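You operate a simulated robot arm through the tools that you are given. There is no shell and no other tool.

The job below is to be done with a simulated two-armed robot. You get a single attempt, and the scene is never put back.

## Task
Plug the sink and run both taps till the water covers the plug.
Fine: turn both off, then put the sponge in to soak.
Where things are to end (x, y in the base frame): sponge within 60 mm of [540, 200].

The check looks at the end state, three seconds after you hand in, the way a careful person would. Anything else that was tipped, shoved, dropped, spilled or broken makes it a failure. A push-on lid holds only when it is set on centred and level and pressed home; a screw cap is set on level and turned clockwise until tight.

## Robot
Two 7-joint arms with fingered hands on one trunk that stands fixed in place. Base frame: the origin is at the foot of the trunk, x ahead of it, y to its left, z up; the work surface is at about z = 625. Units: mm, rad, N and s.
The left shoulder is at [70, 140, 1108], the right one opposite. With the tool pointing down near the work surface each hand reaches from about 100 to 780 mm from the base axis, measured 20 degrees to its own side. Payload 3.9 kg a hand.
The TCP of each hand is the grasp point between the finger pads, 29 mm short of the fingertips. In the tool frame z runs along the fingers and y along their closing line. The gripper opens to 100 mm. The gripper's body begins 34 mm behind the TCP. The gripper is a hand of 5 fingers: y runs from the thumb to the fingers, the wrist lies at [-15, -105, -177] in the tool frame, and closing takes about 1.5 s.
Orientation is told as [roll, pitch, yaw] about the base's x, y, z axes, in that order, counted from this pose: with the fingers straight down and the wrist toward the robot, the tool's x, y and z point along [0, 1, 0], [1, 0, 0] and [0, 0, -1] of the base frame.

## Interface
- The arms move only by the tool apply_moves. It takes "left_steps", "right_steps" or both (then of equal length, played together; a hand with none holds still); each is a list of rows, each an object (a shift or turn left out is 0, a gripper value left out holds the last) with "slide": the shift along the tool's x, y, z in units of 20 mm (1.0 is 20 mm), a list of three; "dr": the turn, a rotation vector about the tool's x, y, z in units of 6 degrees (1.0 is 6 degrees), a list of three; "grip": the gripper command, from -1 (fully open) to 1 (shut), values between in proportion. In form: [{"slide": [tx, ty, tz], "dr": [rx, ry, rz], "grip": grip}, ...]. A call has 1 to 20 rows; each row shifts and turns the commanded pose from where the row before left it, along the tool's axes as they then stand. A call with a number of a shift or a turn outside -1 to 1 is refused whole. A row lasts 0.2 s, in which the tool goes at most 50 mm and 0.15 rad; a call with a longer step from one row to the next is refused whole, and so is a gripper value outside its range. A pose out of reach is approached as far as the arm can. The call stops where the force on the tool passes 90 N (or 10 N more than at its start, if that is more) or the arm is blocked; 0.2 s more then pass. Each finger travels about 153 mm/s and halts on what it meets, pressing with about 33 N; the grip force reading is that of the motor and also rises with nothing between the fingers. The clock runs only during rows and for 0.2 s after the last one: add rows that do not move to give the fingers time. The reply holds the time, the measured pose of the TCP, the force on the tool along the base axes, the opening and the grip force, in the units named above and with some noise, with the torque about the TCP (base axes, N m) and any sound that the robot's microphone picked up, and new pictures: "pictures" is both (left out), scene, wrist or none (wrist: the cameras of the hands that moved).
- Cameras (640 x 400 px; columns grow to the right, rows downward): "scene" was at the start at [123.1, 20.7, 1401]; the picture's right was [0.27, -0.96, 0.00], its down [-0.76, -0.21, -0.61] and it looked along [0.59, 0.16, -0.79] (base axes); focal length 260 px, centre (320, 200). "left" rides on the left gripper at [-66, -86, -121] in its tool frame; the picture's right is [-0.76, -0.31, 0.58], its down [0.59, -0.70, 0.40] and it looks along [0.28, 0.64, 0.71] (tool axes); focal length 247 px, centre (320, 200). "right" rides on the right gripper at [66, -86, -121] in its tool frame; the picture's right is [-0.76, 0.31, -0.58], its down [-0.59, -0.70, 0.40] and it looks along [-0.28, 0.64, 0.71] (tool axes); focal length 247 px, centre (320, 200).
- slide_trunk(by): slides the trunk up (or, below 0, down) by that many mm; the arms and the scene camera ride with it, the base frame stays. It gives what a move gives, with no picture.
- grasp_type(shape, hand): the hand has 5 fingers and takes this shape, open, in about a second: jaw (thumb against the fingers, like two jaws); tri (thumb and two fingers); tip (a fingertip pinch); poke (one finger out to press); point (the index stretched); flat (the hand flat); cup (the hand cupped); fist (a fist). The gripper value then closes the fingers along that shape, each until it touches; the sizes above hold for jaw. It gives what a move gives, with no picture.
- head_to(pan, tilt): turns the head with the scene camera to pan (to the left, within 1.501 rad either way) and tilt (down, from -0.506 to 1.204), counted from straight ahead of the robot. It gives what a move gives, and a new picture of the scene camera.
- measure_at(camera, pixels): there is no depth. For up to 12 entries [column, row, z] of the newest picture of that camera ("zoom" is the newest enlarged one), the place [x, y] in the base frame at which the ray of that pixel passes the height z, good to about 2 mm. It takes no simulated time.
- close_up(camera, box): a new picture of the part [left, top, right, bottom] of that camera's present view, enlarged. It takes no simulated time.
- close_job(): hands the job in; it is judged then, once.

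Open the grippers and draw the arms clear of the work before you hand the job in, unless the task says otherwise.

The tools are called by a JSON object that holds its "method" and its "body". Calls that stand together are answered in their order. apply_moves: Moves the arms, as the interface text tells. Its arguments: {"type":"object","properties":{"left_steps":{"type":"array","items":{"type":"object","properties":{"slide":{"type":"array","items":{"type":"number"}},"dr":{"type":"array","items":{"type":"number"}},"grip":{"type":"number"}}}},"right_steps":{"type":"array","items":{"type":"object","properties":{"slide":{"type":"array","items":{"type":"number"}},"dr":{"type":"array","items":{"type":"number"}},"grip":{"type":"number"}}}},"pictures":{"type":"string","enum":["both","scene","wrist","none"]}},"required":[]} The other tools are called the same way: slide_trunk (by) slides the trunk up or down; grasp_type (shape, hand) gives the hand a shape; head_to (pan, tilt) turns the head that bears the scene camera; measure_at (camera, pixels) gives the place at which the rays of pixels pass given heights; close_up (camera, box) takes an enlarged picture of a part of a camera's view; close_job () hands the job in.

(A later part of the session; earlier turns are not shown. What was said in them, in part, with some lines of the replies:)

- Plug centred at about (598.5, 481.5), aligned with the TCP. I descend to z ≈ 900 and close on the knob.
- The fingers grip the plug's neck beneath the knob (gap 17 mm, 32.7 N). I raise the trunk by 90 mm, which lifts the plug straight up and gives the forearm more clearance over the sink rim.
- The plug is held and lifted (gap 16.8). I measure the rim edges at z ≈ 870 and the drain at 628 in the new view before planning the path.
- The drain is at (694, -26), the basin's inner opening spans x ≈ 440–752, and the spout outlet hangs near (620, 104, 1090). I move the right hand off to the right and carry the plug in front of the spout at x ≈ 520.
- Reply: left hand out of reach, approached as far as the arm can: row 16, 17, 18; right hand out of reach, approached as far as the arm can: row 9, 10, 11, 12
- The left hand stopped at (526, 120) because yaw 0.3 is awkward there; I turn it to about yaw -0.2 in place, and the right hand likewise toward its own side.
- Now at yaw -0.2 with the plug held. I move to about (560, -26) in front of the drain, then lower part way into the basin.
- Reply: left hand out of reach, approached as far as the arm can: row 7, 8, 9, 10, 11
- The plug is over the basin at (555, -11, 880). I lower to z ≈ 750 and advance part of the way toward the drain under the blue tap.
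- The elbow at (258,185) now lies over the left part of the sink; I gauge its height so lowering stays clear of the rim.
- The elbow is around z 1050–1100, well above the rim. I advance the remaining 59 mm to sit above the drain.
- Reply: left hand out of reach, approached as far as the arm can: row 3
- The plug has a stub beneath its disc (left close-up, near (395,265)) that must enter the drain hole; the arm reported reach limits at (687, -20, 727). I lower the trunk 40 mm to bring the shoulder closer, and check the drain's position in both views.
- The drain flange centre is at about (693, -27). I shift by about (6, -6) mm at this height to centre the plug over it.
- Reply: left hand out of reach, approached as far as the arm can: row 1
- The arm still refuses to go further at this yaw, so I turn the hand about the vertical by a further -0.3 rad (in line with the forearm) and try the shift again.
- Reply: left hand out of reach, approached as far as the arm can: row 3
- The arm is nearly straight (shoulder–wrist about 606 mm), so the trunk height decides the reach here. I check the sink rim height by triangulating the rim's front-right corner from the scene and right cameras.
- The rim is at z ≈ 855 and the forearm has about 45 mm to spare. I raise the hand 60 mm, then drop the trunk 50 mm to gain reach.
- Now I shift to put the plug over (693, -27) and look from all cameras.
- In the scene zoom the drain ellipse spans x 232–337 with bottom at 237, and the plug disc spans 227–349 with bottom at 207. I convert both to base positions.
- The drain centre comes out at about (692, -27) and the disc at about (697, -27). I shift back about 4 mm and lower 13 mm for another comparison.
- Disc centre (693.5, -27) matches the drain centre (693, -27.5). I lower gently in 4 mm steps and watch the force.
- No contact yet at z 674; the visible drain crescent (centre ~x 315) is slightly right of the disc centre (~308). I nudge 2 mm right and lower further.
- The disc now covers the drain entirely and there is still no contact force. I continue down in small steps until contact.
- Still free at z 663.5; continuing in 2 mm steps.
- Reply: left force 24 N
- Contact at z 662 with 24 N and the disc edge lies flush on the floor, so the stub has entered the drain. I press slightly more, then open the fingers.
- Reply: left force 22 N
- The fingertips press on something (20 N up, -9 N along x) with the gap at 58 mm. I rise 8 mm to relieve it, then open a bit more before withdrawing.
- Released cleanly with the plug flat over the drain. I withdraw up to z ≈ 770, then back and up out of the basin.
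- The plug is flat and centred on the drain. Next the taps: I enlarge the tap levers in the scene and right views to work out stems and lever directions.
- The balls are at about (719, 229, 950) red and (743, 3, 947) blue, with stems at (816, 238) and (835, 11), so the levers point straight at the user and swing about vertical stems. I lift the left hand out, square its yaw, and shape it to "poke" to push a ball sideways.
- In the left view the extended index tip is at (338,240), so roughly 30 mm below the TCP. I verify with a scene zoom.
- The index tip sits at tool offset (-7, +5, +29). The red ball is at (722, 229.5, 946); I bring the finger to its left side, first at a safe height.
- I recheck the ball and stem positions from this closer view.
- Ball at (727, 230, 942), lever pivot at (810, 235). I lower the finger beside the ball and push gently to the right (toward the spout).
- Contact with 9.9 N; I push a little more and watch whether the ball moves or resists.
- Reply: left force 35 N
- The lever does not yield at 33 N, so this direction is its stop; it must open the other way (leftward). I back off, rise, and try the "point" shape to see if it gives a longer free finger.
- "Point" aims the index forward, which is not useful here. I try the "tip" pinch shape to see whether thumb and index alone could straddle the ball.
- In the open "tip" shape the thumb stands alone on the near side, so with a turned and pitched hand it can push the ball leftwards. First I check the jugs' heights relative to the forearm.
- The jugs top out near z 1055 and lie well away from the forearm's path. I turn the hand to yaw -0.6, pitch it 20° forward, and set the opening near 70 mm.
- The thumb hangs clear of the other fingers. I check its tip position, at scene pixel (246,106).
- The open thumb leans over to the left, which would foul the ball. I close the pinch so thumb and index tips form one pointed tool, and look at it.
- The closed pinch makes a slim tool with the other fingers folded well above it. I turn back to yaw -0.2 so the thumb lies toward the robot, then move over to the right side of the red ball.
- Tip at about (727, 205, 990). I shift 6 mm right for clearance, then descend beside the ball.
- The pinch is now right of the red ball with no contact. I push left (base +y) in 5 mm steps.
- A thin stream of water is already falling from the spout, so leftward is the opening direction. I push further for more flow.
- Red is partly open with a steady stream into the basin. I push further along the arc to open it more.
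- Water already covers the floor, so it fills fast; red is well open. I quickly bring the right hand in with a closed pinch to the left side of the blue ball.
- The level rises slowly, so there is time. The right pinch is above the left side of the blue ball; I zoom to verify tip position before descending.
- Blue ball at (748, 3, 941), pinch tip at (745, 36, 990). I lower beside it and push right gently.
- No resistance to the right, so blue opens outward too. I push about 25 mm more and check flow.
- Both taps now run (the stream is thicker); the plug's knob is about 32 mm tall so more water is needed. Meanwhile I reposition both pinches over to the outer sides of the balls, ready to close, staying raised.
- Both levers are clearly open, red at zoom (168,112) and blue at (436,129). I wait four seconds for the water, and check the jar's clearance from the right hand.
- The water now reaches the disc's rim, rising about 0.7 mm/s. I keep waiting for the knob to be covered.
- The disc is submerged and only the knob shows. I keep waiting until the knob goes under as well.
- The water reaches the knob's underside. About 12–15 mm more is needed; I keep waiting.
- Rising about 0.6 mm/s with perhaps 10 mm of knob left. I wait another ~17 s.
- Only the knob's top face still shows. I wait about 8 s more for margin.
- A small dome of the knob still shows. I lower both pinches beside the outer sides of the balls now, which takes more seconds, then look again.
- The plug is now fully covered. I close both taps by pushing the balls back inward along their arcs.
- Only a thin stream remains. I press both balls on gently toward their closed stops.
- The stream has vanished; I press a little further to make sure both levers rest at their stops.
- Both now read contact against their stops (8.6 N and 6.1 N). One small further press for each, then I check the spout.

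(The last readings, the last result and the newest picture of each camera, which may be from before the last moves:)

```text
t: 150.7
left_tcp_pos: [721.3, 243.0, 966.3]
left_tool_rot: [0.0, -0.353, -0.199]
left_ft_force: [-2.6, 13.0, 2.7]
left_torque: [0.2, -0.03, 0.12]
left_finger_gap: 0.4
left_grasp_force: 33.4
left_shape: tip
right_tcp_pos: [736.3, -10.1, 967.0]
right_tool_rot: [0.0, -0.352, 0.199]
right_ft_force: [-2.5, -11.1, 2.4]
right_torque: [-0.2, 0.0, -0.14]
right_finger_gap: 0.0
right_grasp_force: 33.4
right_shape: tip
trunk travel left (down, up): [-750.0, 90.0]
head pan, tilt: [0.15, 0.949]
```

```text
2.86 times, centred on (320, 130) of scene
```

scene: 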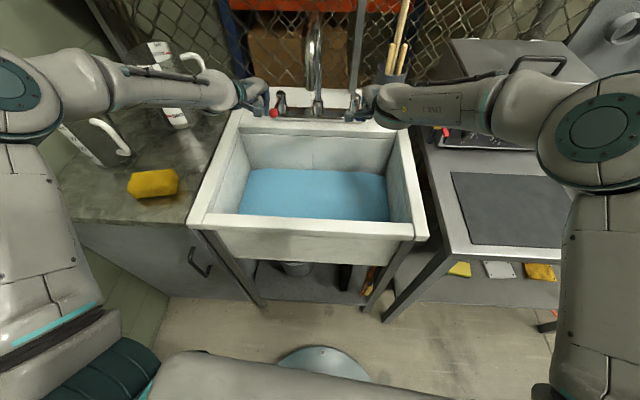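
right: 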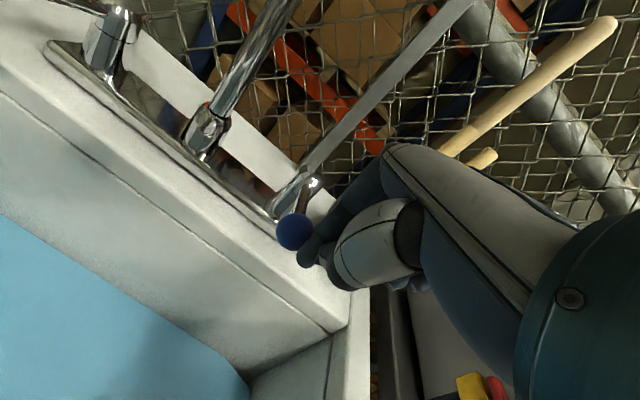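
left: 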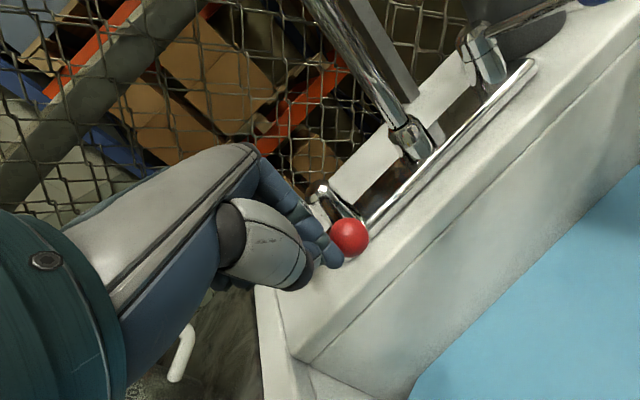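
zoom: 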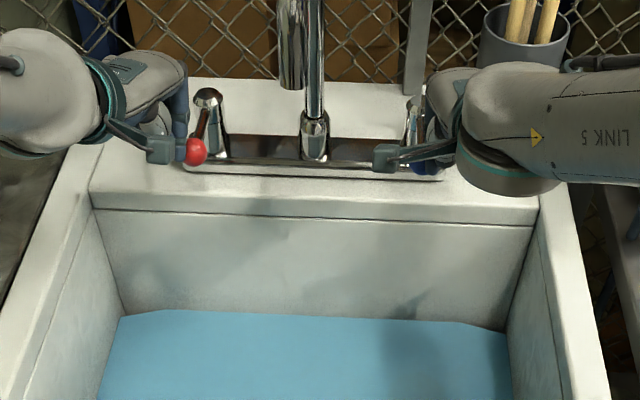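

No stream is left and both levers sit at their stops. I back both hands off the balls, up, and away toward the robot.

{"method": "apply_moves", "body": {"left_steps": [{"slide": [0.735, -0.14, -0.05]}, {"slide": [0, 0.335, -0.92]}, {"slide": [0, 0.335, -0.92]}, {"slide": [0, 0.335, -0.92]}, {"slide": [0.106, -0.972, -0.708]}, {"slide": [0.106, -0.972, -0.708]}, {"slide": [0.106, -0.972, -0.708]}, {"slide": [0.106, -0.972, -0.708]}, {"slide": [0.106, -0.972, -0.708]}, {"slide": [0.106, -0.972, -0.708]}, {"slide": [0.106, -0.972, -0.708]}, {"slide": [0.106, -0.972, -0.708]}, {"slide": [0.106, -0.972, -0.708]}, {}], "right_steps": [{"slide": [-0.588, -0.11, -0.04]}, {"slide": [0, 0.335, -0.92]}, {"slide": [0, 0.335, -0.92]}, {"slide": [0, 0.335, -0.92]}, {"slide": [-0.334, -0.961, -0.705]}, {"slide": [-0.334, -0.961, -0.705]}, {"slide": [-0.334, -0.961, -0.705]}, {"slide": [-0.334, -0.961, -0.705]}, {"slide": [-0.334, -0.961, -0.705]}, {"slide": [-0.334, -0.961, -0.705]}, {"slide": [-0.334, -0.961, -0.705]}, {"slide": [-0.334, -0.961, -0.705]}, {"slide": [-0.334, -0.961, -0.705]}, {}]}}

{"method": "close_up", "body": {"camera": "scene", "box": [200, 60, 440, 230]}}

{"method": "close_up", "body": {"camera": "scene", "box": [100, 140, 220, 220]}}

```text
t: 153.7
left_tcp_pos: [599.5, 294.7, 1060.5]
left_tool_rot: [0.0, -0.348, -0.199]
left_ft_force: [-0.2, 0.2, 0.4]
left_torque: [-0.05, -0.03, 0.01]
left_finger_gap: 0.2
left_grasp_force: 32.7
left_shape: tip
left hand out of reach, approached as far as the arm can: row 10, 11, 12, 13
right_tcp_pos: [547.1, -119.6, 1083.8]
right_tool_rot: [-0.001, -0.349, 0.201]
right_ft_force: [0.2, -0.1, 0.3]
right_torque: [-0.01, 0.02, -0.03]
right_finger_gap: 0.0
right_grasp_force: 32.5
right_shape: tip
trunk travel left (down, up): [-750.0, 90.0]
head pan, tilt: [0.15, 0.949]
```

scene: 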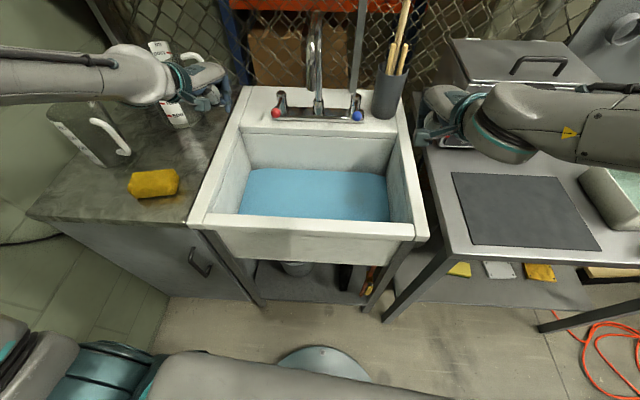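
right: 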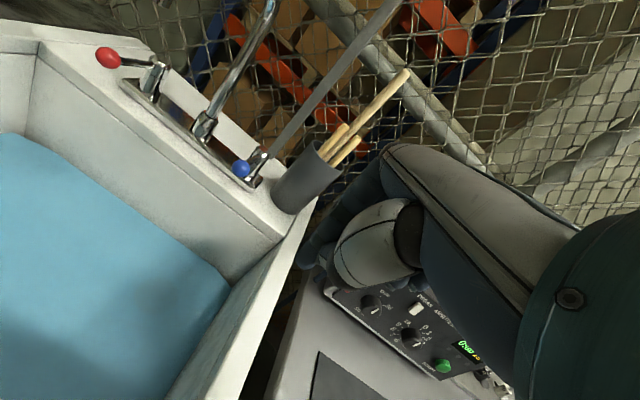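
left: 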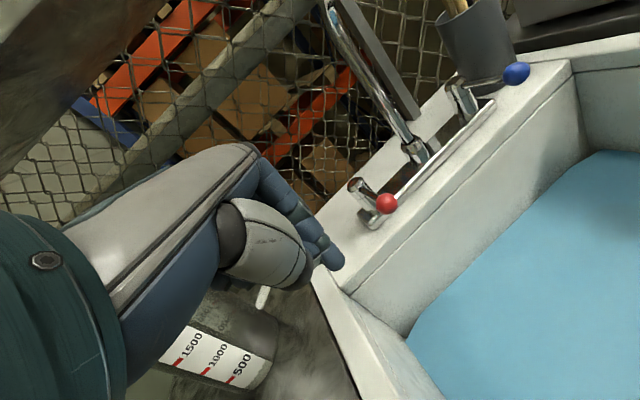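

```text
2.35 times, centred on (320, 145) of scene
```

zoom: 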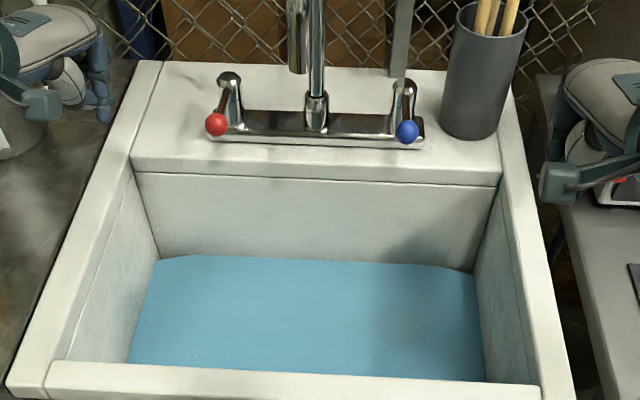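

```text
5.00 times, centred on (160, 180) of scene
```

zoom: 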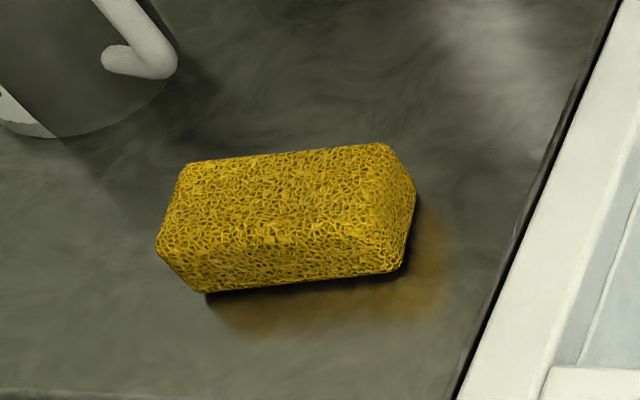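

Taps are off, the levers back at their original positions, and the water stands above the plug. Next the sponge: I level the left hand, return it to jaw shape, and move it above the sponge for a look.

{"method": "apply_moves", "body": {"left_steps": [{"dr": [0.85, 0, 0], "grip": 0}, {"dr": [0.85, 0, 0], "grip": -1}, {"dr": [0.85, 0, 0]}, {"dr": [0.79, 0, 0]}, {"dr": [0, 0, -1]}, {"dr": [0, 0, -0.9]}, {"slide": [0, -1, 0]}, {"slide": [0, -1, 0]}, {"slide": [0.5, -1, 0]}, {"slide": [1, -1, 0]}, {"slide": [1, -1, 0]}, {"slide": [1, 0, 0]}, {"slide": [1, 0, 0]}, {"slide": [1, 0, 0]}, {"slide": [1, 0, 0]}, {}], "pictures": "none"}}

{"method": "grasp_type", "body": {"shape": "jaw", "hand": "left"}}

{"method": "apply_moves", "body": {"left_steps": [{}]}}

```text
t: 157.1
left_tcp_pos: [499.4, 423.8, 1059.8]
left_tool_rot: [0.0, -0.003, -0.002]
left_ft_force: [-0.5, 0.3, 0.4]
left_torque: [0.02, 0.02, 0.01]
left_finger_gap: 99.6
left_grasp_force: 0.0
left_shape: tip
left hand out of reach, approached as far as the arm can: row 9
right_tcp_pos: [546.7, -122.0, 1083.9]
right_tool_rot: [0.002, -0.351, 0.199]
right_ft_force: [-0.3, 0.2, -0.2]
right_torque: [0.0, 0.0, -0.01]
right_finger_gap: 0.0
right_grasp_force: 32.8
right_shape: tip
trunk travel left (down, up): [-750.0, 90.0]
head pan, tilt: [0.15, 0.949]
```

```text
t: 158.0
left_tcp_pos: [499.8, 422.8, 1061.7]
left_tool_rot: [0.001, -0.001, -0.002]
left_ft_force: [0.3, 0.1, 1.1]
left_torque: [-0.01, 0.0, 0.0]
left_finger_gap: 99.9
left_grasp_force: 0.0
left_shape: jaw
right_tcp_pos: [546.5, -121.8, 1083.6]
right_tool_rot: [0.0, -0.351, 0.199]
right_ft_force: [0.3, -0.1, -0.3]
right_torque: [0.0, -0.01, 0.0]
right_finger_gap: 0.2
right_grasp_force: 32.8
right_shape: tip
trunk travel left (down, up): [-750.0, 90.0]
head pan, tilt: [0.15, 0.949]
```

```text
t: 158.4
left_tcp_pos: [499.7, 423.9, 1059.8]
left_tool_rot: [0.001, 0.0, -0.002]
left_ft_force: [-0.1, 0.0, 0.1]
left_torque: [0.01, 0.01, 0.02]
left_finger_gap: 99.7
left_grasp_force: 0.0
left_shape: jaw
right_tcp_pos: [546.3, -120.7, 1083.8]
right_tool_rot: [0.001, -0.351, 0.198]
right_ft_force: [-0.1, -0.7, 0.0]
right_torque: [-0.01, -0.01, 0.04]
right_finger_gap: 0.0
right_grasp_force: 32.8
right_shape: tip
trunk travel left (down, up): [-750.0, 90.0]
head pan, tilt: [0.15, 0.949]
```

scene: 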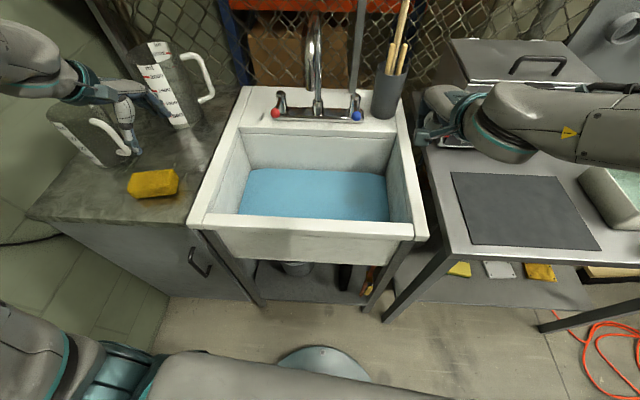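
left: 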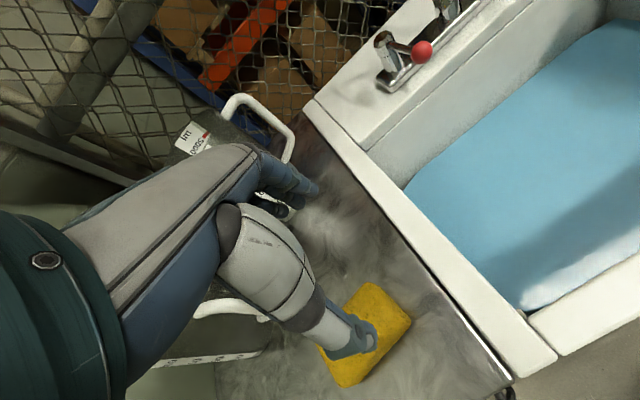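

The sponge shows in the left view at (365,335), partly behind the thumb, and in the scene near (153,184). I triangulate its corners.

{"method": "close_up", "body": {"camera": "scene", "box": [110, 150, 200, 210]}}

{"method": "close_up", "body": {"camera": "left", "box": [280, 250, 440, 400]}}

```text
6.67 times, centred on (155, 180) of scene
```

zoom: 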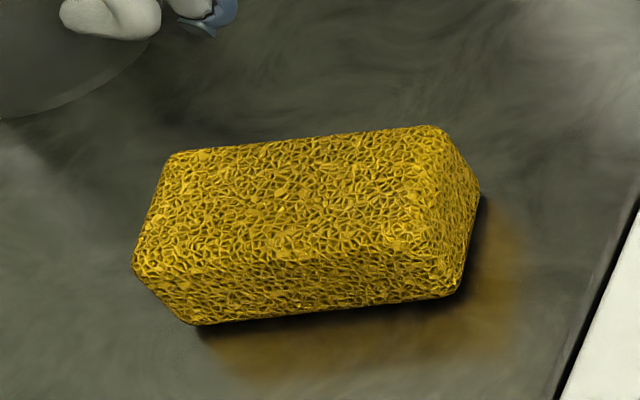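

```text
2.67 times, centred on (360, 325) of left
```

zoom: 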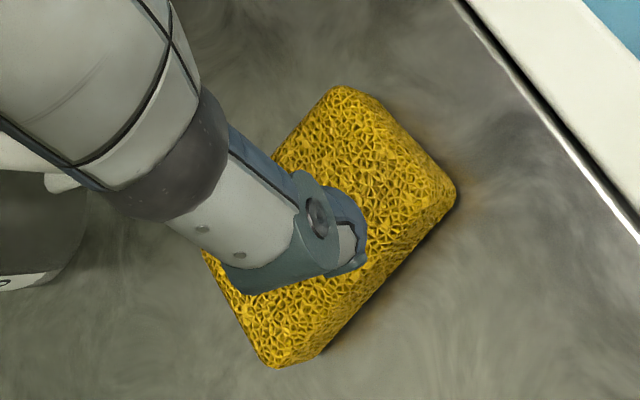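

I measure matching corners in both views: back-right top, front-right bottom and front-left bottom.

{"method": "measure_at", "body": {"camera": "left", "pixels": [[368.6, 283.8, 880], [368.6, 283.8, 890], [368.6, 283.8, 900], [410.6, 323.1, 850], [410.6, 323.1, 860], [344.3, 386.8, 850], [344.3, 386.8, 860]]}}

{"method": "measure_at", "body": {"camera": "scene", "pixels": [[173, 169.2, 880], [173, 169.2, 890], [173, 169.2, 900], [175.5, 194.2, 850], [175.5, 194.2, 860], [136.6, 198.7, 850], [136.6, 198.7, 860], [133.2, 173, 890], [179, 178.5, 860]]}}

```text
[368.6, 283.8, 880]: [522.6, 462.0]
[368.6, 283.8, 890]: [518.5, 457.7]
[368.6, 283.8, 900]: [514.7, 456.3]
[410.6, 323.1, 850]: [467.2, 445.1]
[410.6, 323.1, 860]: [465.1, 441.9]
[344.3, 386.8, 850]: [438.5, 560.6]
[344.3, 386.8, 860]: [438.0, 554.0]
```

```text
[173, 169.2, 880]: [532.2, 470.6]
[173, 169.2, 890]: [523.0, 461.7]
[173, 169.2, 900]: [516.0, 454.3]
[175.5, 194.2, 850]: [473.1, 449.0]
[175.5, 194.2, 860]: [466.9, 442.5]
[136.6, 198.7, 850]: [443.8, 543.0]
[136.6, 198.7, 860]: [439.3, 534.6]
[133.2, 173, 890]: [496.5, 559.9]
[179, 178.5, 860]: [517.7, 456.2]
```

The sponge is about 102 × 56 × 38 mm, centred near (478, 498), turned 0.265 rad, on the counter at z ≈ 858. I align the hand above it and come down to z ≈ 945.

{"method": "apply_moves", "body": {"left_steps": [{"dr": [0, 0, -0.9]}, {"dr": [0, 0, -0.9]}, {"dr": [0, 0, -0.73]}, {"slide": [0.97, -0.02, 0]}, {"slide": [0.97, -0.02, 0]}, {"slide": [0.97, -0.02, 0]}, {"slide": [0.95, -0.02, 0]}, {"slide": [0, 0, 1]}, {"slide": [0, 0, 1]}, {"slide": [0, 0, 1]}, {"slide": [0, 0, 1]}, {"slide": [0, 0, 1]}, {"slide": [0, 0, 0.75]}, {}]}}

{"method": "close_up", "body": {"camera": "left", "box": [220, 130, 440, 340]}}

{"method": "close_up", "body": {"camera": "scene", "box": [90, 120, 210, 210]}}

```text
t: 161.4
left_tcp_pos: [479.0, 496.5, 946.7]
left_tool_rot: [0.001, -0.001, 0.263]
left_ft_force: [0.1, 0.4, 0.2]
left_torque: [-0.02, 0.01, -0.01]
left_finger_gap: 99.8
left_grasp_force: 0.1
left_shape: jaw
right_tcp_pos: [547.4, -121.6, 1083.2]
right_tool_rot: [0.0, -0.352, 0.199]
right_ft_force: [-0.3, 0.4, 0.3]
right_torque: [0.03, 0.01, -0.01]
right_finger_gap: 0.1
right_grasp_force: 32.7
right_shape: tip
trunk travel left (down, up): [-750.0, 90.0]
head pan, tilt: [0.15, 0.949]
```

scene: 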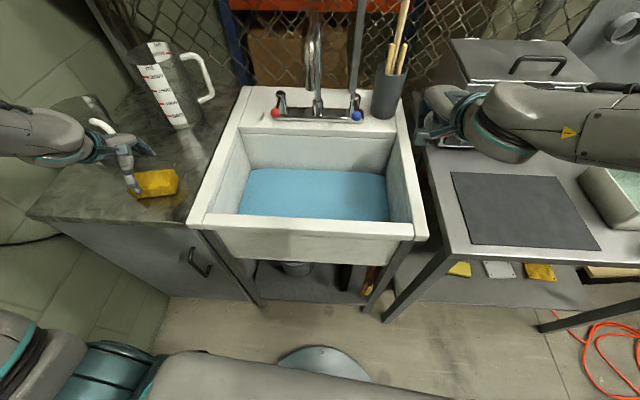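
left: 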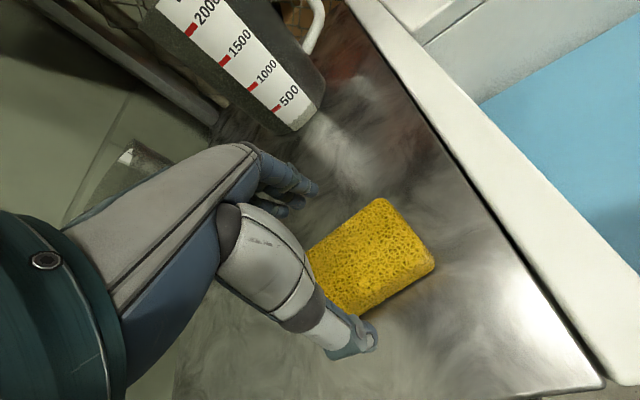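

```text
1.90 times, centred on (330, 235) of left
```

zoom: 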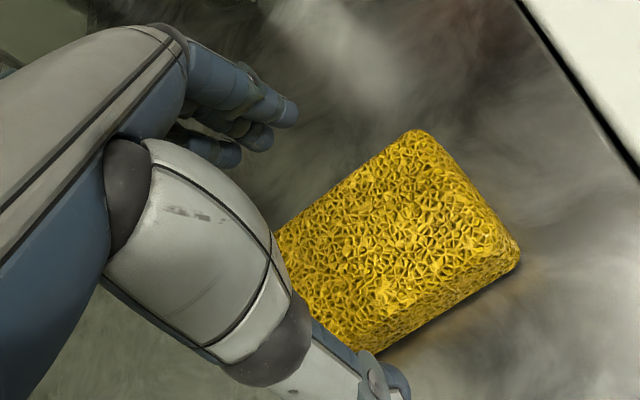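

```text
4.44 times, centred on (150, 165) of scene
```

zoom: 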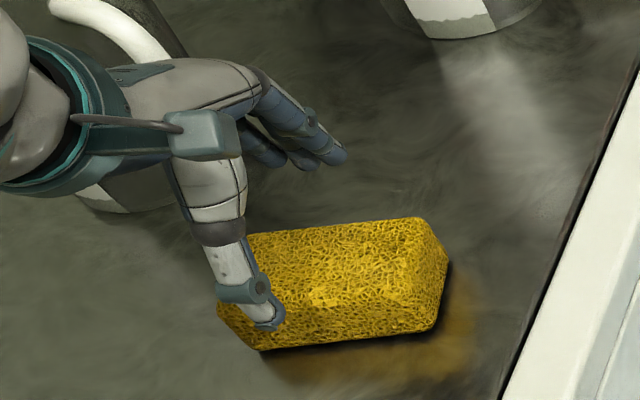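

The thumb seems to be left of the sponge's middle, so I re-measure the sponge from this closer left view.

{"method": "measure_at", "body": {"camera": "left", "pixels": [[377.4, 199.2, 896], [391, 202, 896], [432, 256, 890], [434, 268, 865], [359, 318, 860], [429, 240, 896]]}}

{"method": "measure_at", "body": {"camera": "scene", "pixels": [[172.5, 176.9, 896], [136, 198.9, 860], [176, 194, 860], [128, 190, 880]]}}

```text
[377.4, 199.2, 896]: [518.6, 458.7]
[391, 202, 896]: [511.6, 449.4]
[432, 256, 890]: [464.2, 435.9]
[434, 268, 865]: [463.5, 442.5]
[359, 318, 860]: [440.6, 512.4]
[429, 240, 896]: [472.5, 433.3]
```

```text
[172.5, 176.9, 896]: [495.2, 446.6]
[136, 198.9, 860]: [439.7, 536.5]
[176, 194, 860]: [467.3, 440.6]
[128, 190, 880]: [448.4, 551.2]
```

The sponge centre comes out at (478.5, 497), matching the TCP; I check the thumb tip's true position at pixel (138,193) for consistency.

{"method": "measure_at", "body": {"camera": "scene", "pixels": [[138.3, 193, 917], [138.3, 193, 925], [153, 184, 896]]}}

{"method": "measure_at", "body": {"camera": "left", "pixels": [[367, 345, 917], [318, 190, 917]]}}

```text
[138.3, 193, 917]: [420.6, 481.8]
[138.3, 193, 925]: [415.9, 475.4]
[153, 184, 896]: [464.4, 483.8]
```

```text
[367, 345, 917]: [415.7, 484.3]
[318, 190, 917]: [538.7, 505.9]
```

Thumb (418, 483) and index (539, 506) straddle the sponge centrally. I descend to z ≈ 896 and close.

{"method": "apply_moves", "body": {"left_steps": [{"slide": [0, 0, 0.9]}, {"slide": [0, 0, 0.9]}, {"slide": [0, 0, 0.7]}, {}, {"grip": -0.4}, {"grip": 0.2}, {"grip": 1}, {}, {}, {}, {}, {}]}}

{"method": "close_up", "body": {"camera": "scene", "box": [90, 120, 210, 210]}}

```text
t: 164.0
left_tcp_pos: [478.7, 497.6, 896.4]
left_tool_rot: [0.0, -0.001, 0.263]
left_ft_force: [0.4, 0.4, 1.3]
left_torque: [0.07, 0.06, -0.03]
left_finger_gap: 54.4
left_grasp_force: 32.9
left_shape: jaw
right_tcp_pos: [547.1, -121.4, 1083.4]
right_tool_rot: [0.0, -0.351, 0.2]
right_ft_force: [-0.6, -0.1, 0.2]
right_torque: [0.01, 0.02, 0.01]
right_finger_gap: 0.2
right_grasp_force: 32.6
right_shape: tip
trunk travel left (down, up): [-750.0, 90.0]
head pan, tilt: [0.15, 0.949]
```

scene: 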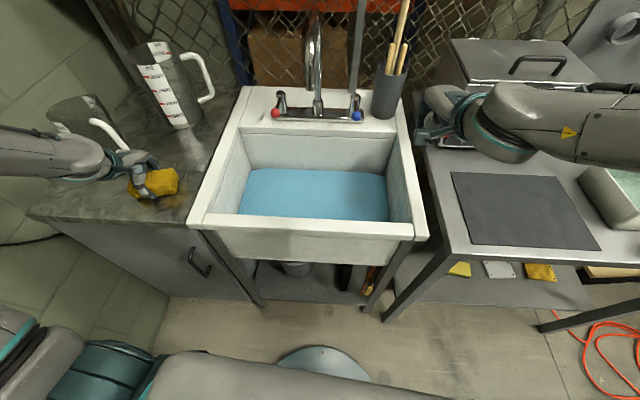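
left: 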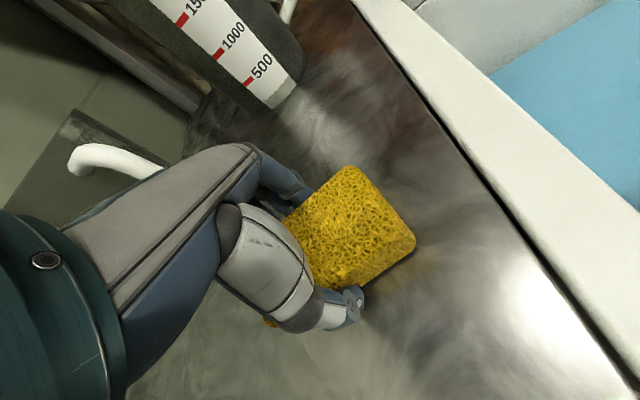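

```text
4.44 times, centred on (150, 165) of scene
```

zoom: 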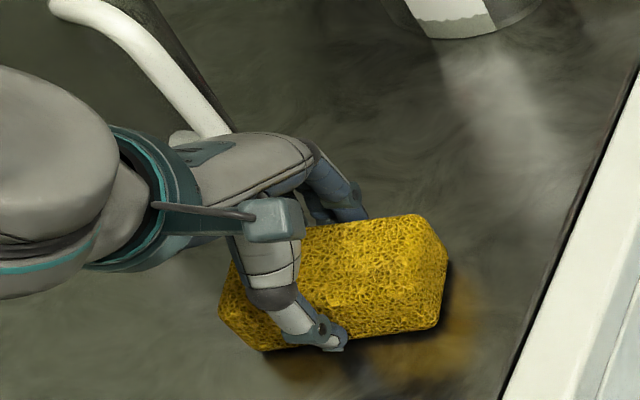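

The sponge is firmly held (gap 54 mm). I raise the trunk 90 mm, lifting it straight up and giving the forearm a steeper approach into the basin.

{"method": "slide_trunk", "body": {"by": 90}}

{"method": "apply_moves", "body": {"left_steps": [{"slide": [0, 0, -1]}, {"slide": [0, 0, -1]}, {"slide": [-0.9, 0.4, 0]}, {"slide": [-0.9, 0.4, 0]}, {"slide": [-0.9, 0.4, 0]}, {"slide": [-0.9, 0.2, 0]}, {"slide": [-0.9, 0.2, 0]}, {"slide": [-0.9, 0, 0]}, {"slide": [-0.9, 0, 0]}, {"dr": [0, 0, 0.9]}, {"dr": [0, 0, 0.9]}, {"dr": [0, 0, 0.9]}, {"dr": [0, 0, 0.8]}, {}]}}

```text
t: 165.2
left_tcp_pos: [478.8, 496.8, 986.2]
left_tool_rot: [0.0, -0.001, 0.263]
left_ft_force: [1.2, -0.1, -0.8]
left_torque: [-0.01, -0.05, 0.0]
left_finger_gap: 54.1
left_grasp_force: 33.0
left_shape: jaw
right_tcp_pos: [546.9, -122.3, 1173.2]
right_tool_rot: [-0.001, -0.351, 0.201]
right_ft_force: [0.5, -0.4, 0.1]
right_torque: [-0.01, 0.01, 0.01]
right_finger_gap: 0.0
right_grasp_force: 32.9
right_shape: tip
trunk travel left (down, up): [-840.0, 0.0]
head pan, tilt: [0.15, 0.949]
```

```text
t: 168.2
left_tcp_pos: [541.8, 384.2, 1026.6]
left_tool_rot: [0.001, -0.001, -0.105]
left_ft_force: [-0.2, 0.0, 0.7]
left_torque: [0.01, 0.01, -0.02]
left_finger_gap: 53.9
left_grasp_force: 32.9
left_shape: jaw
right_tcp_pos: [547.2, -120.5, 1174.2]
right_tool_rot: [0.002, -0.35, 0.199]
right_ft_force: [0.6, 0.2, 0.0]
right_torque: [-0.03, 0.0, -0.02]
right_finger_gap: 0.0
right_grasp_force: 33.0
right_shape: tip
trunk travel left (down, up): [-840.0, 0.0]
head pan, tilt: [0.15, 0.949]
```

scene: 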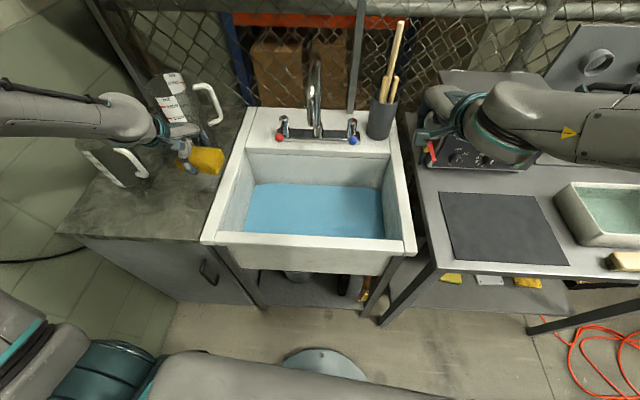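
left: 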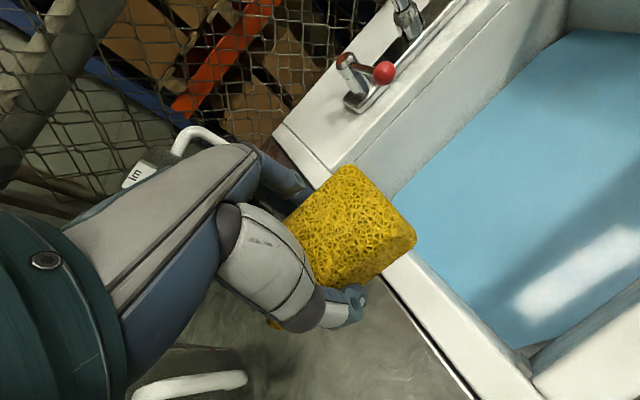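

The sponge is held over the rim at (542, 384, 1027). I bring it above the target spot and tilt the wrist up by 20° so it stays clear of the front rim on the way down.

{"method": "apply_moves", "body": {"left_steps": [{"slide": [-0.93, 0.21, 0]}, {"slide": [-0.93, 0.21, 0]}, {"slide": [-0.93, 0.21, 0]}, {"slide": [-0.93, 0.21, 0]}, {"slide": [-0.93, 0.21, 0]}, {"slide": [-0.93, 0.21, 0]}, {"slide": [-0.93, 0.21, 0]}, {"slide": [-0.93, 0.21, 0]}, {"slide": [-0.93, 0.21, 0]}, {"dr": [0.84, 0, 0]}, {"dr": [0.84, 0, 0]}, {"dr": [0.84, 0, 0]}, {"dr": [0.84, 0, 0]}, {}]}}

```text
t: 171.2
left_tcp_pos: [561.8, 213.8, 1027.3]
left_tool_rot: [0.0, 0.354, -0.103]
left_ft_force: [-0.5, -0.1, -0.6]
left_torque: [0.02, 0.0, -0.01]
left_finger_gap: 54.1
left_grasp_force: 32.8
left_shape: jaw
right_tcp_pos: [546.5, -121.4, 1173.8]
right_tool_rot: [0.001, -0.35, 0.199]
right_ft_force: [-1.2, 0.3, 0.0]
right_torque: [0.0, 0.01, -0.02]
right_finger_gap: 0.0
right_grasp_force: 32.9
right_shape: tip
trunk travel left (down, up): [-840.0, 0.0]
head pan, tilt: [0.15, 0.949]
```

scene: 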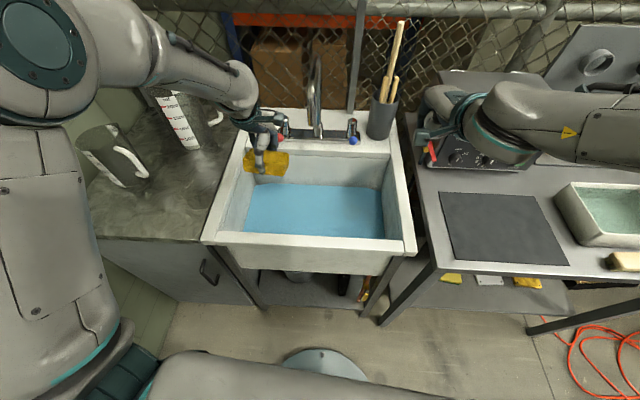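
left: 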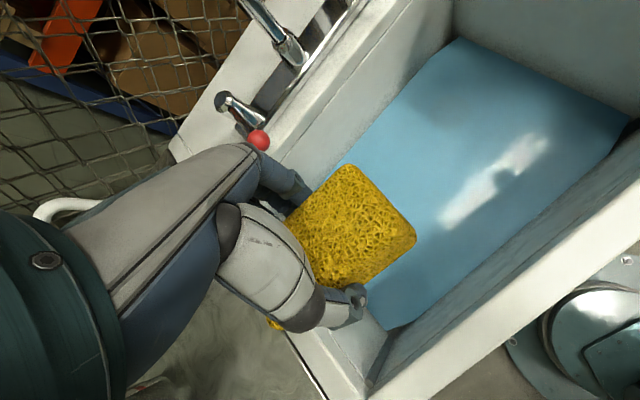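

The forearm approaches from the upper left with good clearance. I lower vertically to about z 830 and check.

{"method": "apply_moves", "body": {"left_steps": [{"slide": [0, 0.347, 0.938]}, {"slide": [0, 0.347, 0.938]}, {"slide": [0, 0.347, 0.938]}, {"slide": [0, 0.347, 0.938]}, {"slide": [0, 0.347, 0.938]}, {"slide": [0, 0.347, 0.938]}, {"slide": [0, 0.347, 0.938]}, {"slide": [0, 0.347, 0.938]}, {"slide": [0, 0.347, 0.938]}, {"slide": [0, 0.347, 0.938]}, {}]}}

{"method": "close_up", "body": {"camera": "scene", "box": [100, 50, 420, 260]}}

```text
t: 173.6
left_tcp_pos: [562.5, 212.9, 827.7]
left_tool_rot: [0.0, 0.352, -0.104]
left_ft_force: [-0.4, -0.5, -1.1]
left_torque: [-0.01, -0.01, -0.02]
left_finger_gap: 54.1
left_grasp_force: 32.9
left_shape: jaw
right_tcp_pos: [546.6, -121.1, 1174.5]
right_tool_rot: [-0.002, -0.351, 0.199]
right_ft_force: [0.6, -0.2, -0.3]
right_torque: [0.01, 0.01, 0.03]
right_finger_gap: 0.0
right_grasp_force: 32.8
right_shape: tip
trunk travel left (down, up): [-840.0, 0.0]
head pan, tilt: [0.15, 0.949]
```

scene: 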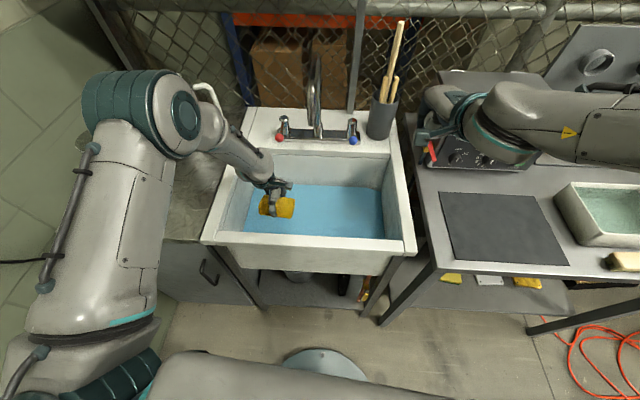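
left: 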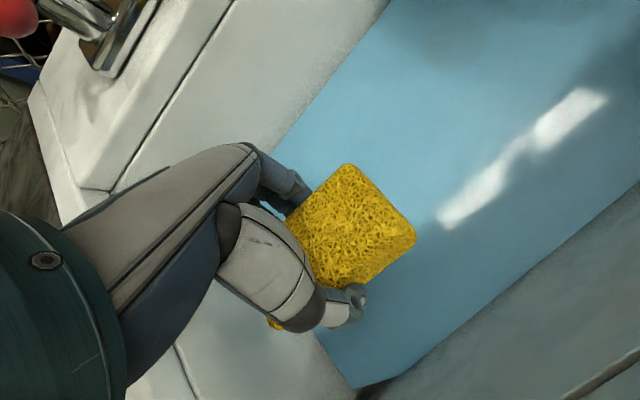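

```text
1.90 times, centred on (260, 155) of scene
```

zoom: 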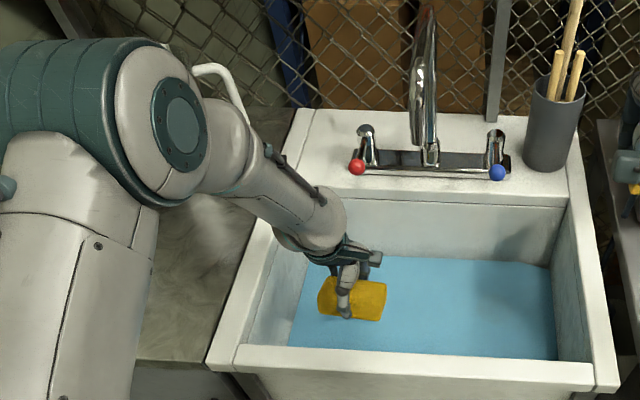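

The forearm slopes over the left rim. I check where the elbow (scene (180,115)) is relative to the jugs before going lower.

{"method": "measure_at", "body": {"camera": "scene", "pixels": [[180, 115, 1050], [180, 115, 1100], [180, 115, 1150], [180, 115, 1200], [265, 170, 950], [95, 95, 1150], [95, 95, 1100]]}}

```text
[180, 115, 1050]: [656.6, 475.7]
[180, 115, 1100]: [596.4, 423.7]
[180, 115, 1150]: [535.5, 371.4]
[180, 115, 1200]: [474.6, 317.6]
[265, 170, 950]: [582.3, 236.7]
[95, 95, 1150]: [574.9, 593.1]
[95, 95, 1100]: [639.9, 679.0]
```

The elbow is high (around z 1270), so nothing is near it. I lower on to about z 687, putting the sponge into the water.

{"method": "apply_moves", "body": {"left_steps": [{"slide": [0, 0.347, 0.938]}, {"slide": [0, 0.347, 0.938]}, {"slide": [0, 0.347, 0.938]}, {"slide": [0, 0.347, 0.938]}, {"slide": [0, 0.347, 0.938]}, {"slide": [0, 0.347, 0.938]}, {"slide": [0, 0.347, 0.938]}, {}]}}

{"method": "close_up", "body": {"camera": "scene", "box": [200, 120, 400, 260]}}

```text
t: 175.4
left_tcp_pos: [563.6, 213.3, 685.9]
left_tool_rot: [0.0, 0.354, -0.103]
left_ft_force: [-1.3, 0.2, -0.6]
left_torque: [0.0, -0.01, 0.02]
left_finger_gap: 54.0
left_grasp_force: 32.9
left_shape: jaw
right_tcp_pos: [545.3, -121.2, 1174.2]
right_tool_rot: [0.0, -0.35, 0.199]
right_ft_force: [0.0, -0.6, 0.2]
right_torque: [-0.02, -0.02, -0.04]
right_finger_gap: 0.2
right_grasp_force: 33.7
right_shape: tip
trunk travel left (down, up): [-840.0, 0.0]
head pan, tilt: [0.15, 0.949]
```

scene: 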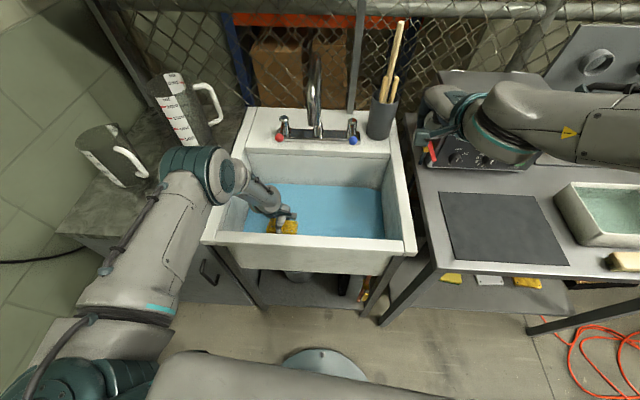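
left: 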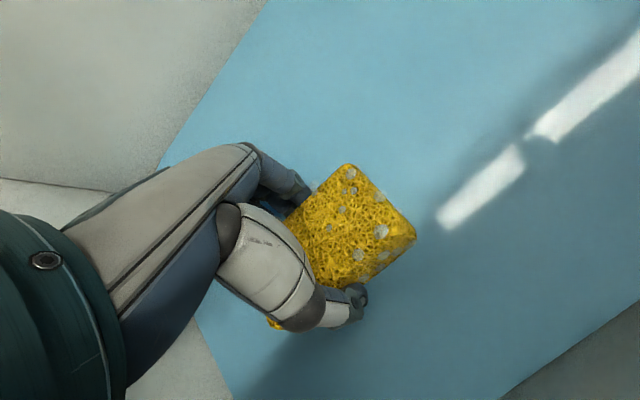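

```text
2.86 times, centred on (300, 190) of scene
```

zoom: 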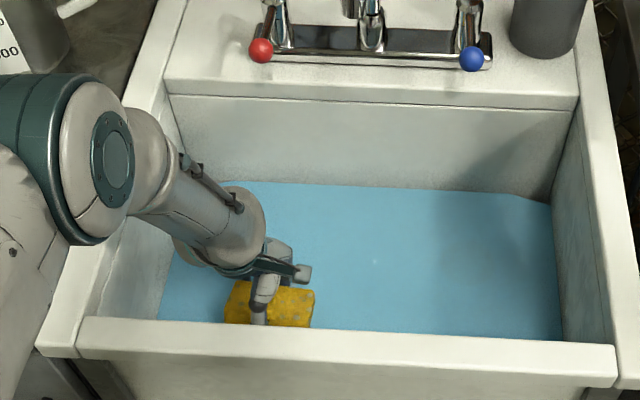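

The sponge is in the water, already wetting. I nudge it closer to (540, 200), lower a few millimetres, and open the fingers.

{"method": "apply_moves", "body": {"left_steps": [{"slide": [-0.33, -0.25, 0.09]}, {"slide": [-0.33, -0.25, 0.09]}, {"slide": [0, 0.1, 0.28]}, {}, {"grip": 0.2}, {"grip": -0.1}, {"grip": -0.4}, {"grip": -0.7}, {}, {}, {}]}}

{"method": "close_up", "body": {"camera": "scene", "box": [220, 180, 340, 250]}}

```text
t: 177.8
left_tcp_pos: [550.6, 201.3, 680.7]
left_tool_rot: [0.001, 0.352, -0.103]
left_ft_force: [-0.4, 0.1, 0.5]
left_torque: [-0.01, 0.01, -0.01]
left_finger_gap: 84.6
left_grasp_force: 0.0
left_shape: jaw
right_tcp_pos: [546.7, -121.9, 1175.1]
right_tool_rot: [-0.001, -0.351, 0.199]
right_ft_force: [-0.2, -0.9, 0.2]
right_torque: [0.02, 0.02, -0.06]
right_finger_gap: 0.0
right_grasp_force: 32.8
right_shape: tip
trunk travel left (down, up): [-840.0, 0.0]
head pan, tilt: [0.15, 0.949]
```

scene: 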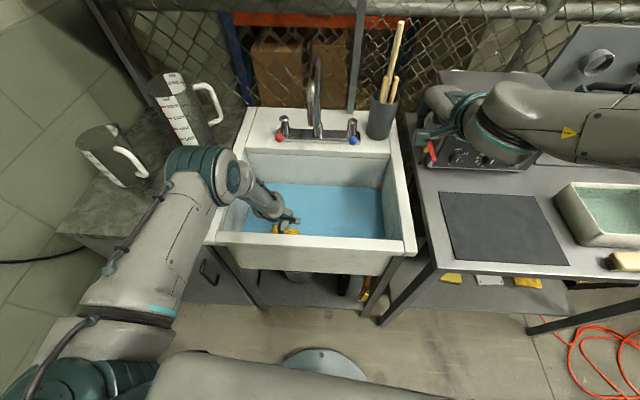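
left: 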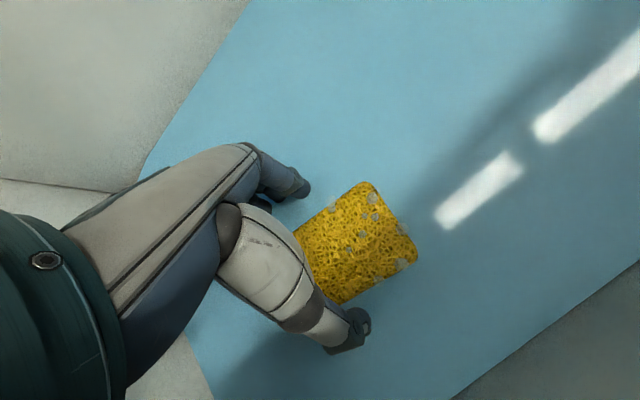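

```text
5.33 times, centred on (280, 215) of scene
```

zoom: 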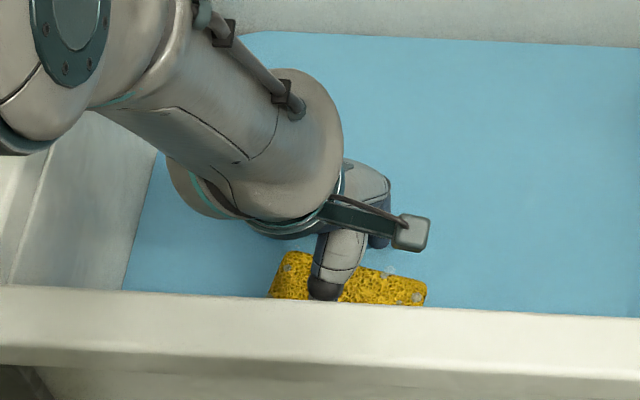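

The sponge is released in the water. I open fully and raise straight up slowly, then check it.

{"method": "apply_moves", "body": {"left_steps": [{"grip": -1}, {}, {"slide": [0, -0.17, -0.47]}, {"slide": [0, -0.17, -0.47]}, {"slide": [0, -0.347, -0.938]}, {"slide": [0, -0.347, -0.938]}, {"slide": [0, -0.347, -0.938]}, {"slide": [0, -0.347, -0.938]}, {"slide": [0, -0.347, -0.938]}, {"slide": [0, -0.347, -0.938]}, {"slide": [0, -0.347, -0.938]}, {"slide": [0, -0.347, -0.938]}, {"slide": [0, -0.347, -0.938]}, {"slide": [0, -0.347, -0.938]}, {"slide": [0, -0.347, -0.938]}, {"slide": [0, -0.347, -0.938]}, {"slide": [0, -0.347, -0.938]}, {"slide": [0, -0.347, -0.938]}, {}]}}

{"method": "close_up", "body": {"camera": "scene", "box": [200, 120, 420, 260]}}

```text
t: 181.8
left_tcp_pos: [551.1, 201.0, 981.0]
left_tool_rot: [0.0, 0.352, -0.103]
left_ft_force: [-0.2, 0.3, -0.6]
left_torque: [0.01, -0.01, 0.01]
left_finger_gap: 99.7
left_grasp_force: 0.0
left_shape: jaw
right_tcp_pos: [547.2, -122.3, 1173.8]
right_tool_rot: [0.0, -0.351, 0.199]
right_ft_force: [1.1, 0.1, -0.4]
right_torque: [0.01, 0.03, -0.01]
right_finger_gap: 0.0
right_grasp_force: 32.8
right_shape: tip
trunk travel left (down, up): [-840.0, 0.0]
head pan, tilt: [0.15, 0.949]
```

scene: 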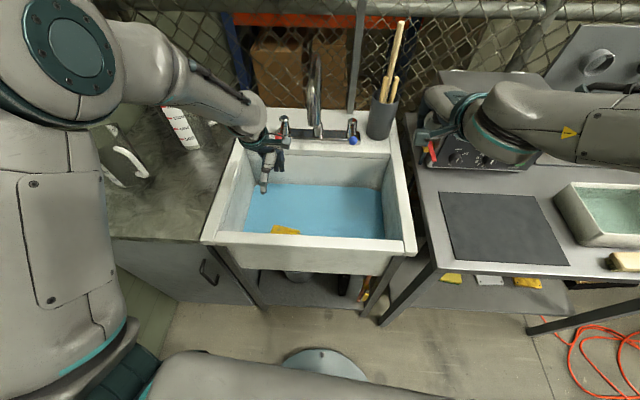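
left: 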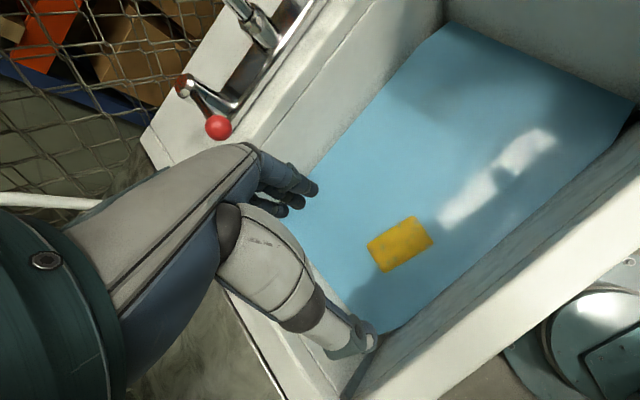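

```text
2.86 times, centred on (310, 190) of scene
```

zoom: 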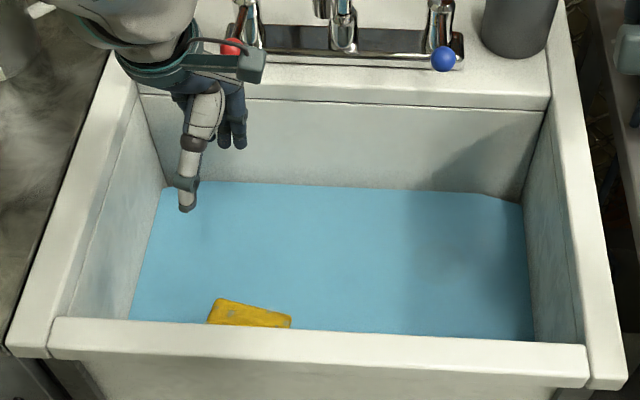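

The sponge lies in the water at left pixel (399,243). I measure its position.

{"method": "measure_at", "body": {"camera": "left", "pixels": [[399, 244, 640], [399, 244, 660], [399, 244, 650]]}}

{"method": "measure_at", "body": {"camera": "scene", "pixels": [[277, 227, 655], [302, 232, 655]]}}

{"method": "close_up", "body": {"camera": "left", "box": [320, 180, 480, 300]}}

```text
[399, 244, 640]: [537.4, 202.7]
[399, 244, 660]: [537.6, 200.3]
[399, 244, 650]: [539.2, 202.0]
```

```text
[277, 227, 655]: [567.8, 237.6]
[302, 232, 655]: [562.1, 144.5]
```

```text
3.33 times, centred on (400, 240) of left
```

zoom: 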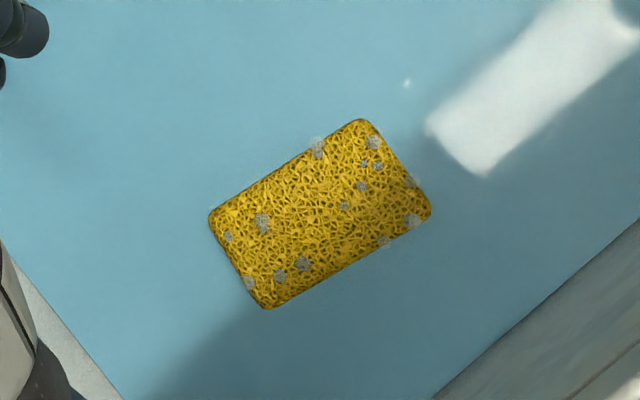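

The sponge rests at about (538, 201) in the water. I now withdraw the left arm up and away to the left, and open the right hand.

{"method": "apply_moves", "body": {"left_steps": [{"slide": [0, -0.347, -0.938]}, {"slide": [0, -0.347, -0.938]}, {"slide": [0, -0.347, -0.938]}, {"slide": [0, -0.347, -0.938]}, {"dr": [-0.84, 0, 0]}, {"dr": [-0.84, 0, 0]}, {"dr": [-0.84, 0, 0]}, {"dr": [-0.84, 0, 0]}, {"slide": [1, -0.3, 0]}, {"slide": [1, -0.3, 0]}, {"slide": [1, -0.3, 0]}, {"slide": [1, -0.3, 0]}, {"slide": [1, -0.3, 0]}, {"slide": [1, -0.3, 0]}, {"slide": [1, -0.3, 0]}, {}], "right_steps": [{"grip": 0.3}, {"grip": -0.4}, {"grip": -1}, {}, {}, {"slide": [0, -0.9, -0.3]}, {"slide": [0, -0.9, -0.3]}, {"slide": [0, -0.9, -0.3]}, {}, {}, {}, {}, {}, {}, {}, {}]}}

{"method": "close_up", "body": {"camera": "scene", "box": [190, 40, 430, 260]}}

{"method": "close_up", "body": {"camera": "scene", "box": [250, 60, 370, 150]}}

```text
t: 185.2
left_tcp_pos: [523.5, 344.4, 1062.0]
left_tool_rot: [0.0, -0.001, -0.103]
left_ft_force: [-0.7, -0.6, -0.4]
left_torque: [0.01, 0.03, -0.03]
left_finger_gap: 99.6
left_grasp_force: 0.0
left_shape: jaw
right_tcp_pos: [492.2, -134.0, 1171.5]
right_tool_rot: [0.003, -0.35, 0.2]
right_ft_force: [1.1, 0.3, -0.6]
right_torque: [0.05, 0.0, 0.0]
right_finger_gap: 99.9
right_grasp_force: 0.1
right_shape: tip
trunk travel left (down, up): [-840.0, 0.0]
head pan, tilt: [0.15, 0.949]
```

scene: 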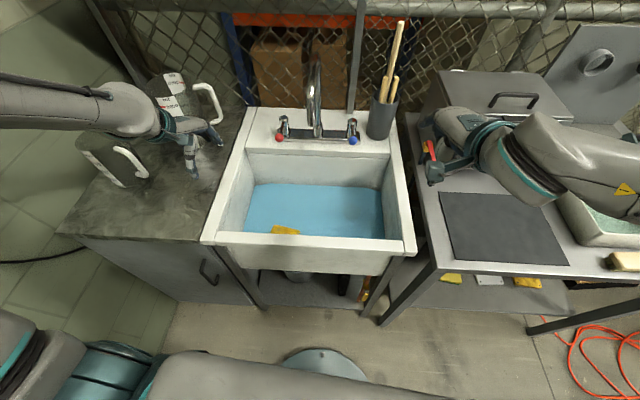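
right: 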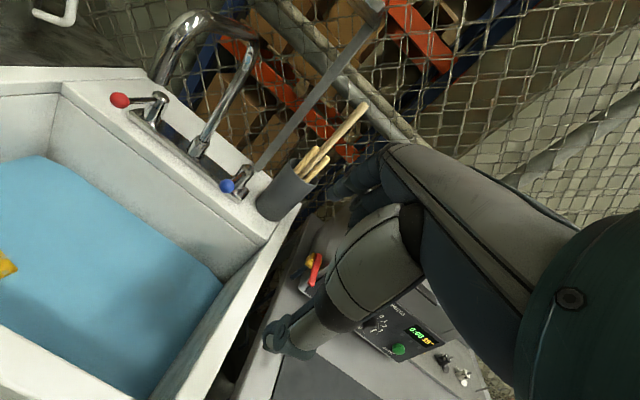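
left: 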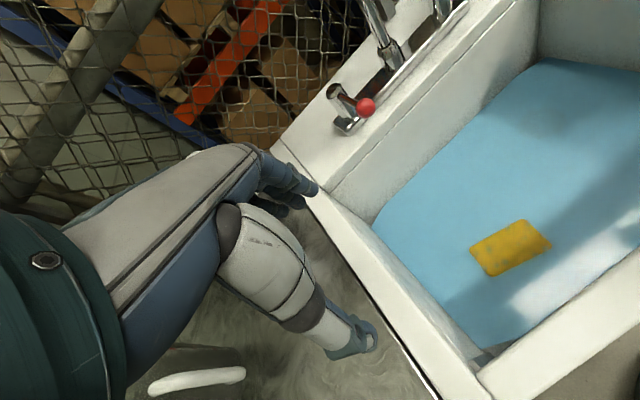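

```text
1.82 times, centred on (310, 150) of scene
```

zoom: 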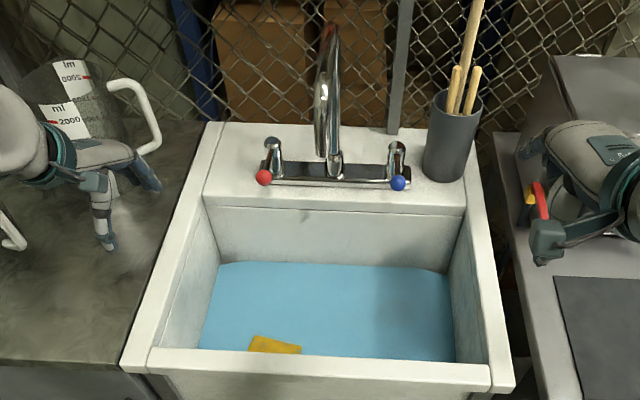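

```text
4.44 times, centred on (310, 105) of scene
```

zoom: 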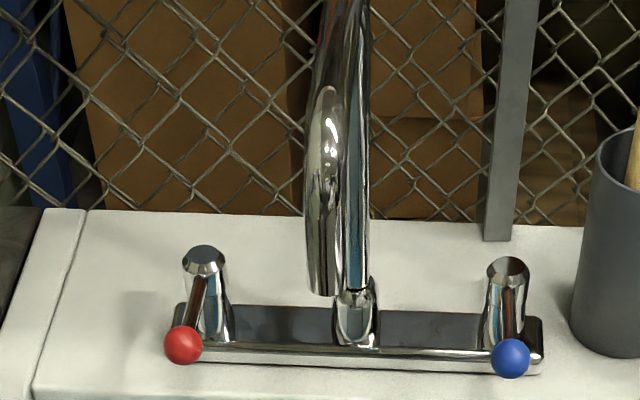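

No stream from the spout, both levers are at their closed positions, the plug is under water, the sponge is soaking near (538, 201), and the jugs and utensil jar are undisturbed. The hands are open and clear, so I hand in the job.

{"method": "close_job", "body": {}}

```text
The job is handed in.
```

The sink is plugged, the water stands just above the plug's knob, and both taps are off. I've handed the job in.

- **Plug:** it sits flat and centred over the drain. I set it with light pressure.
- **Taps:** I pushed both levers back to their closed stops, and the last pictures show no stream from the spout.
- **Sponge:** it is soaking in the water at about (538, 201), roughly 2 mm from the target of (540, 200).
- **Surroundings:** the jugs and the utensil jar look unmoved in the pictures, and I saw no water outside the sink.

Both hands are open and clear of the sink.
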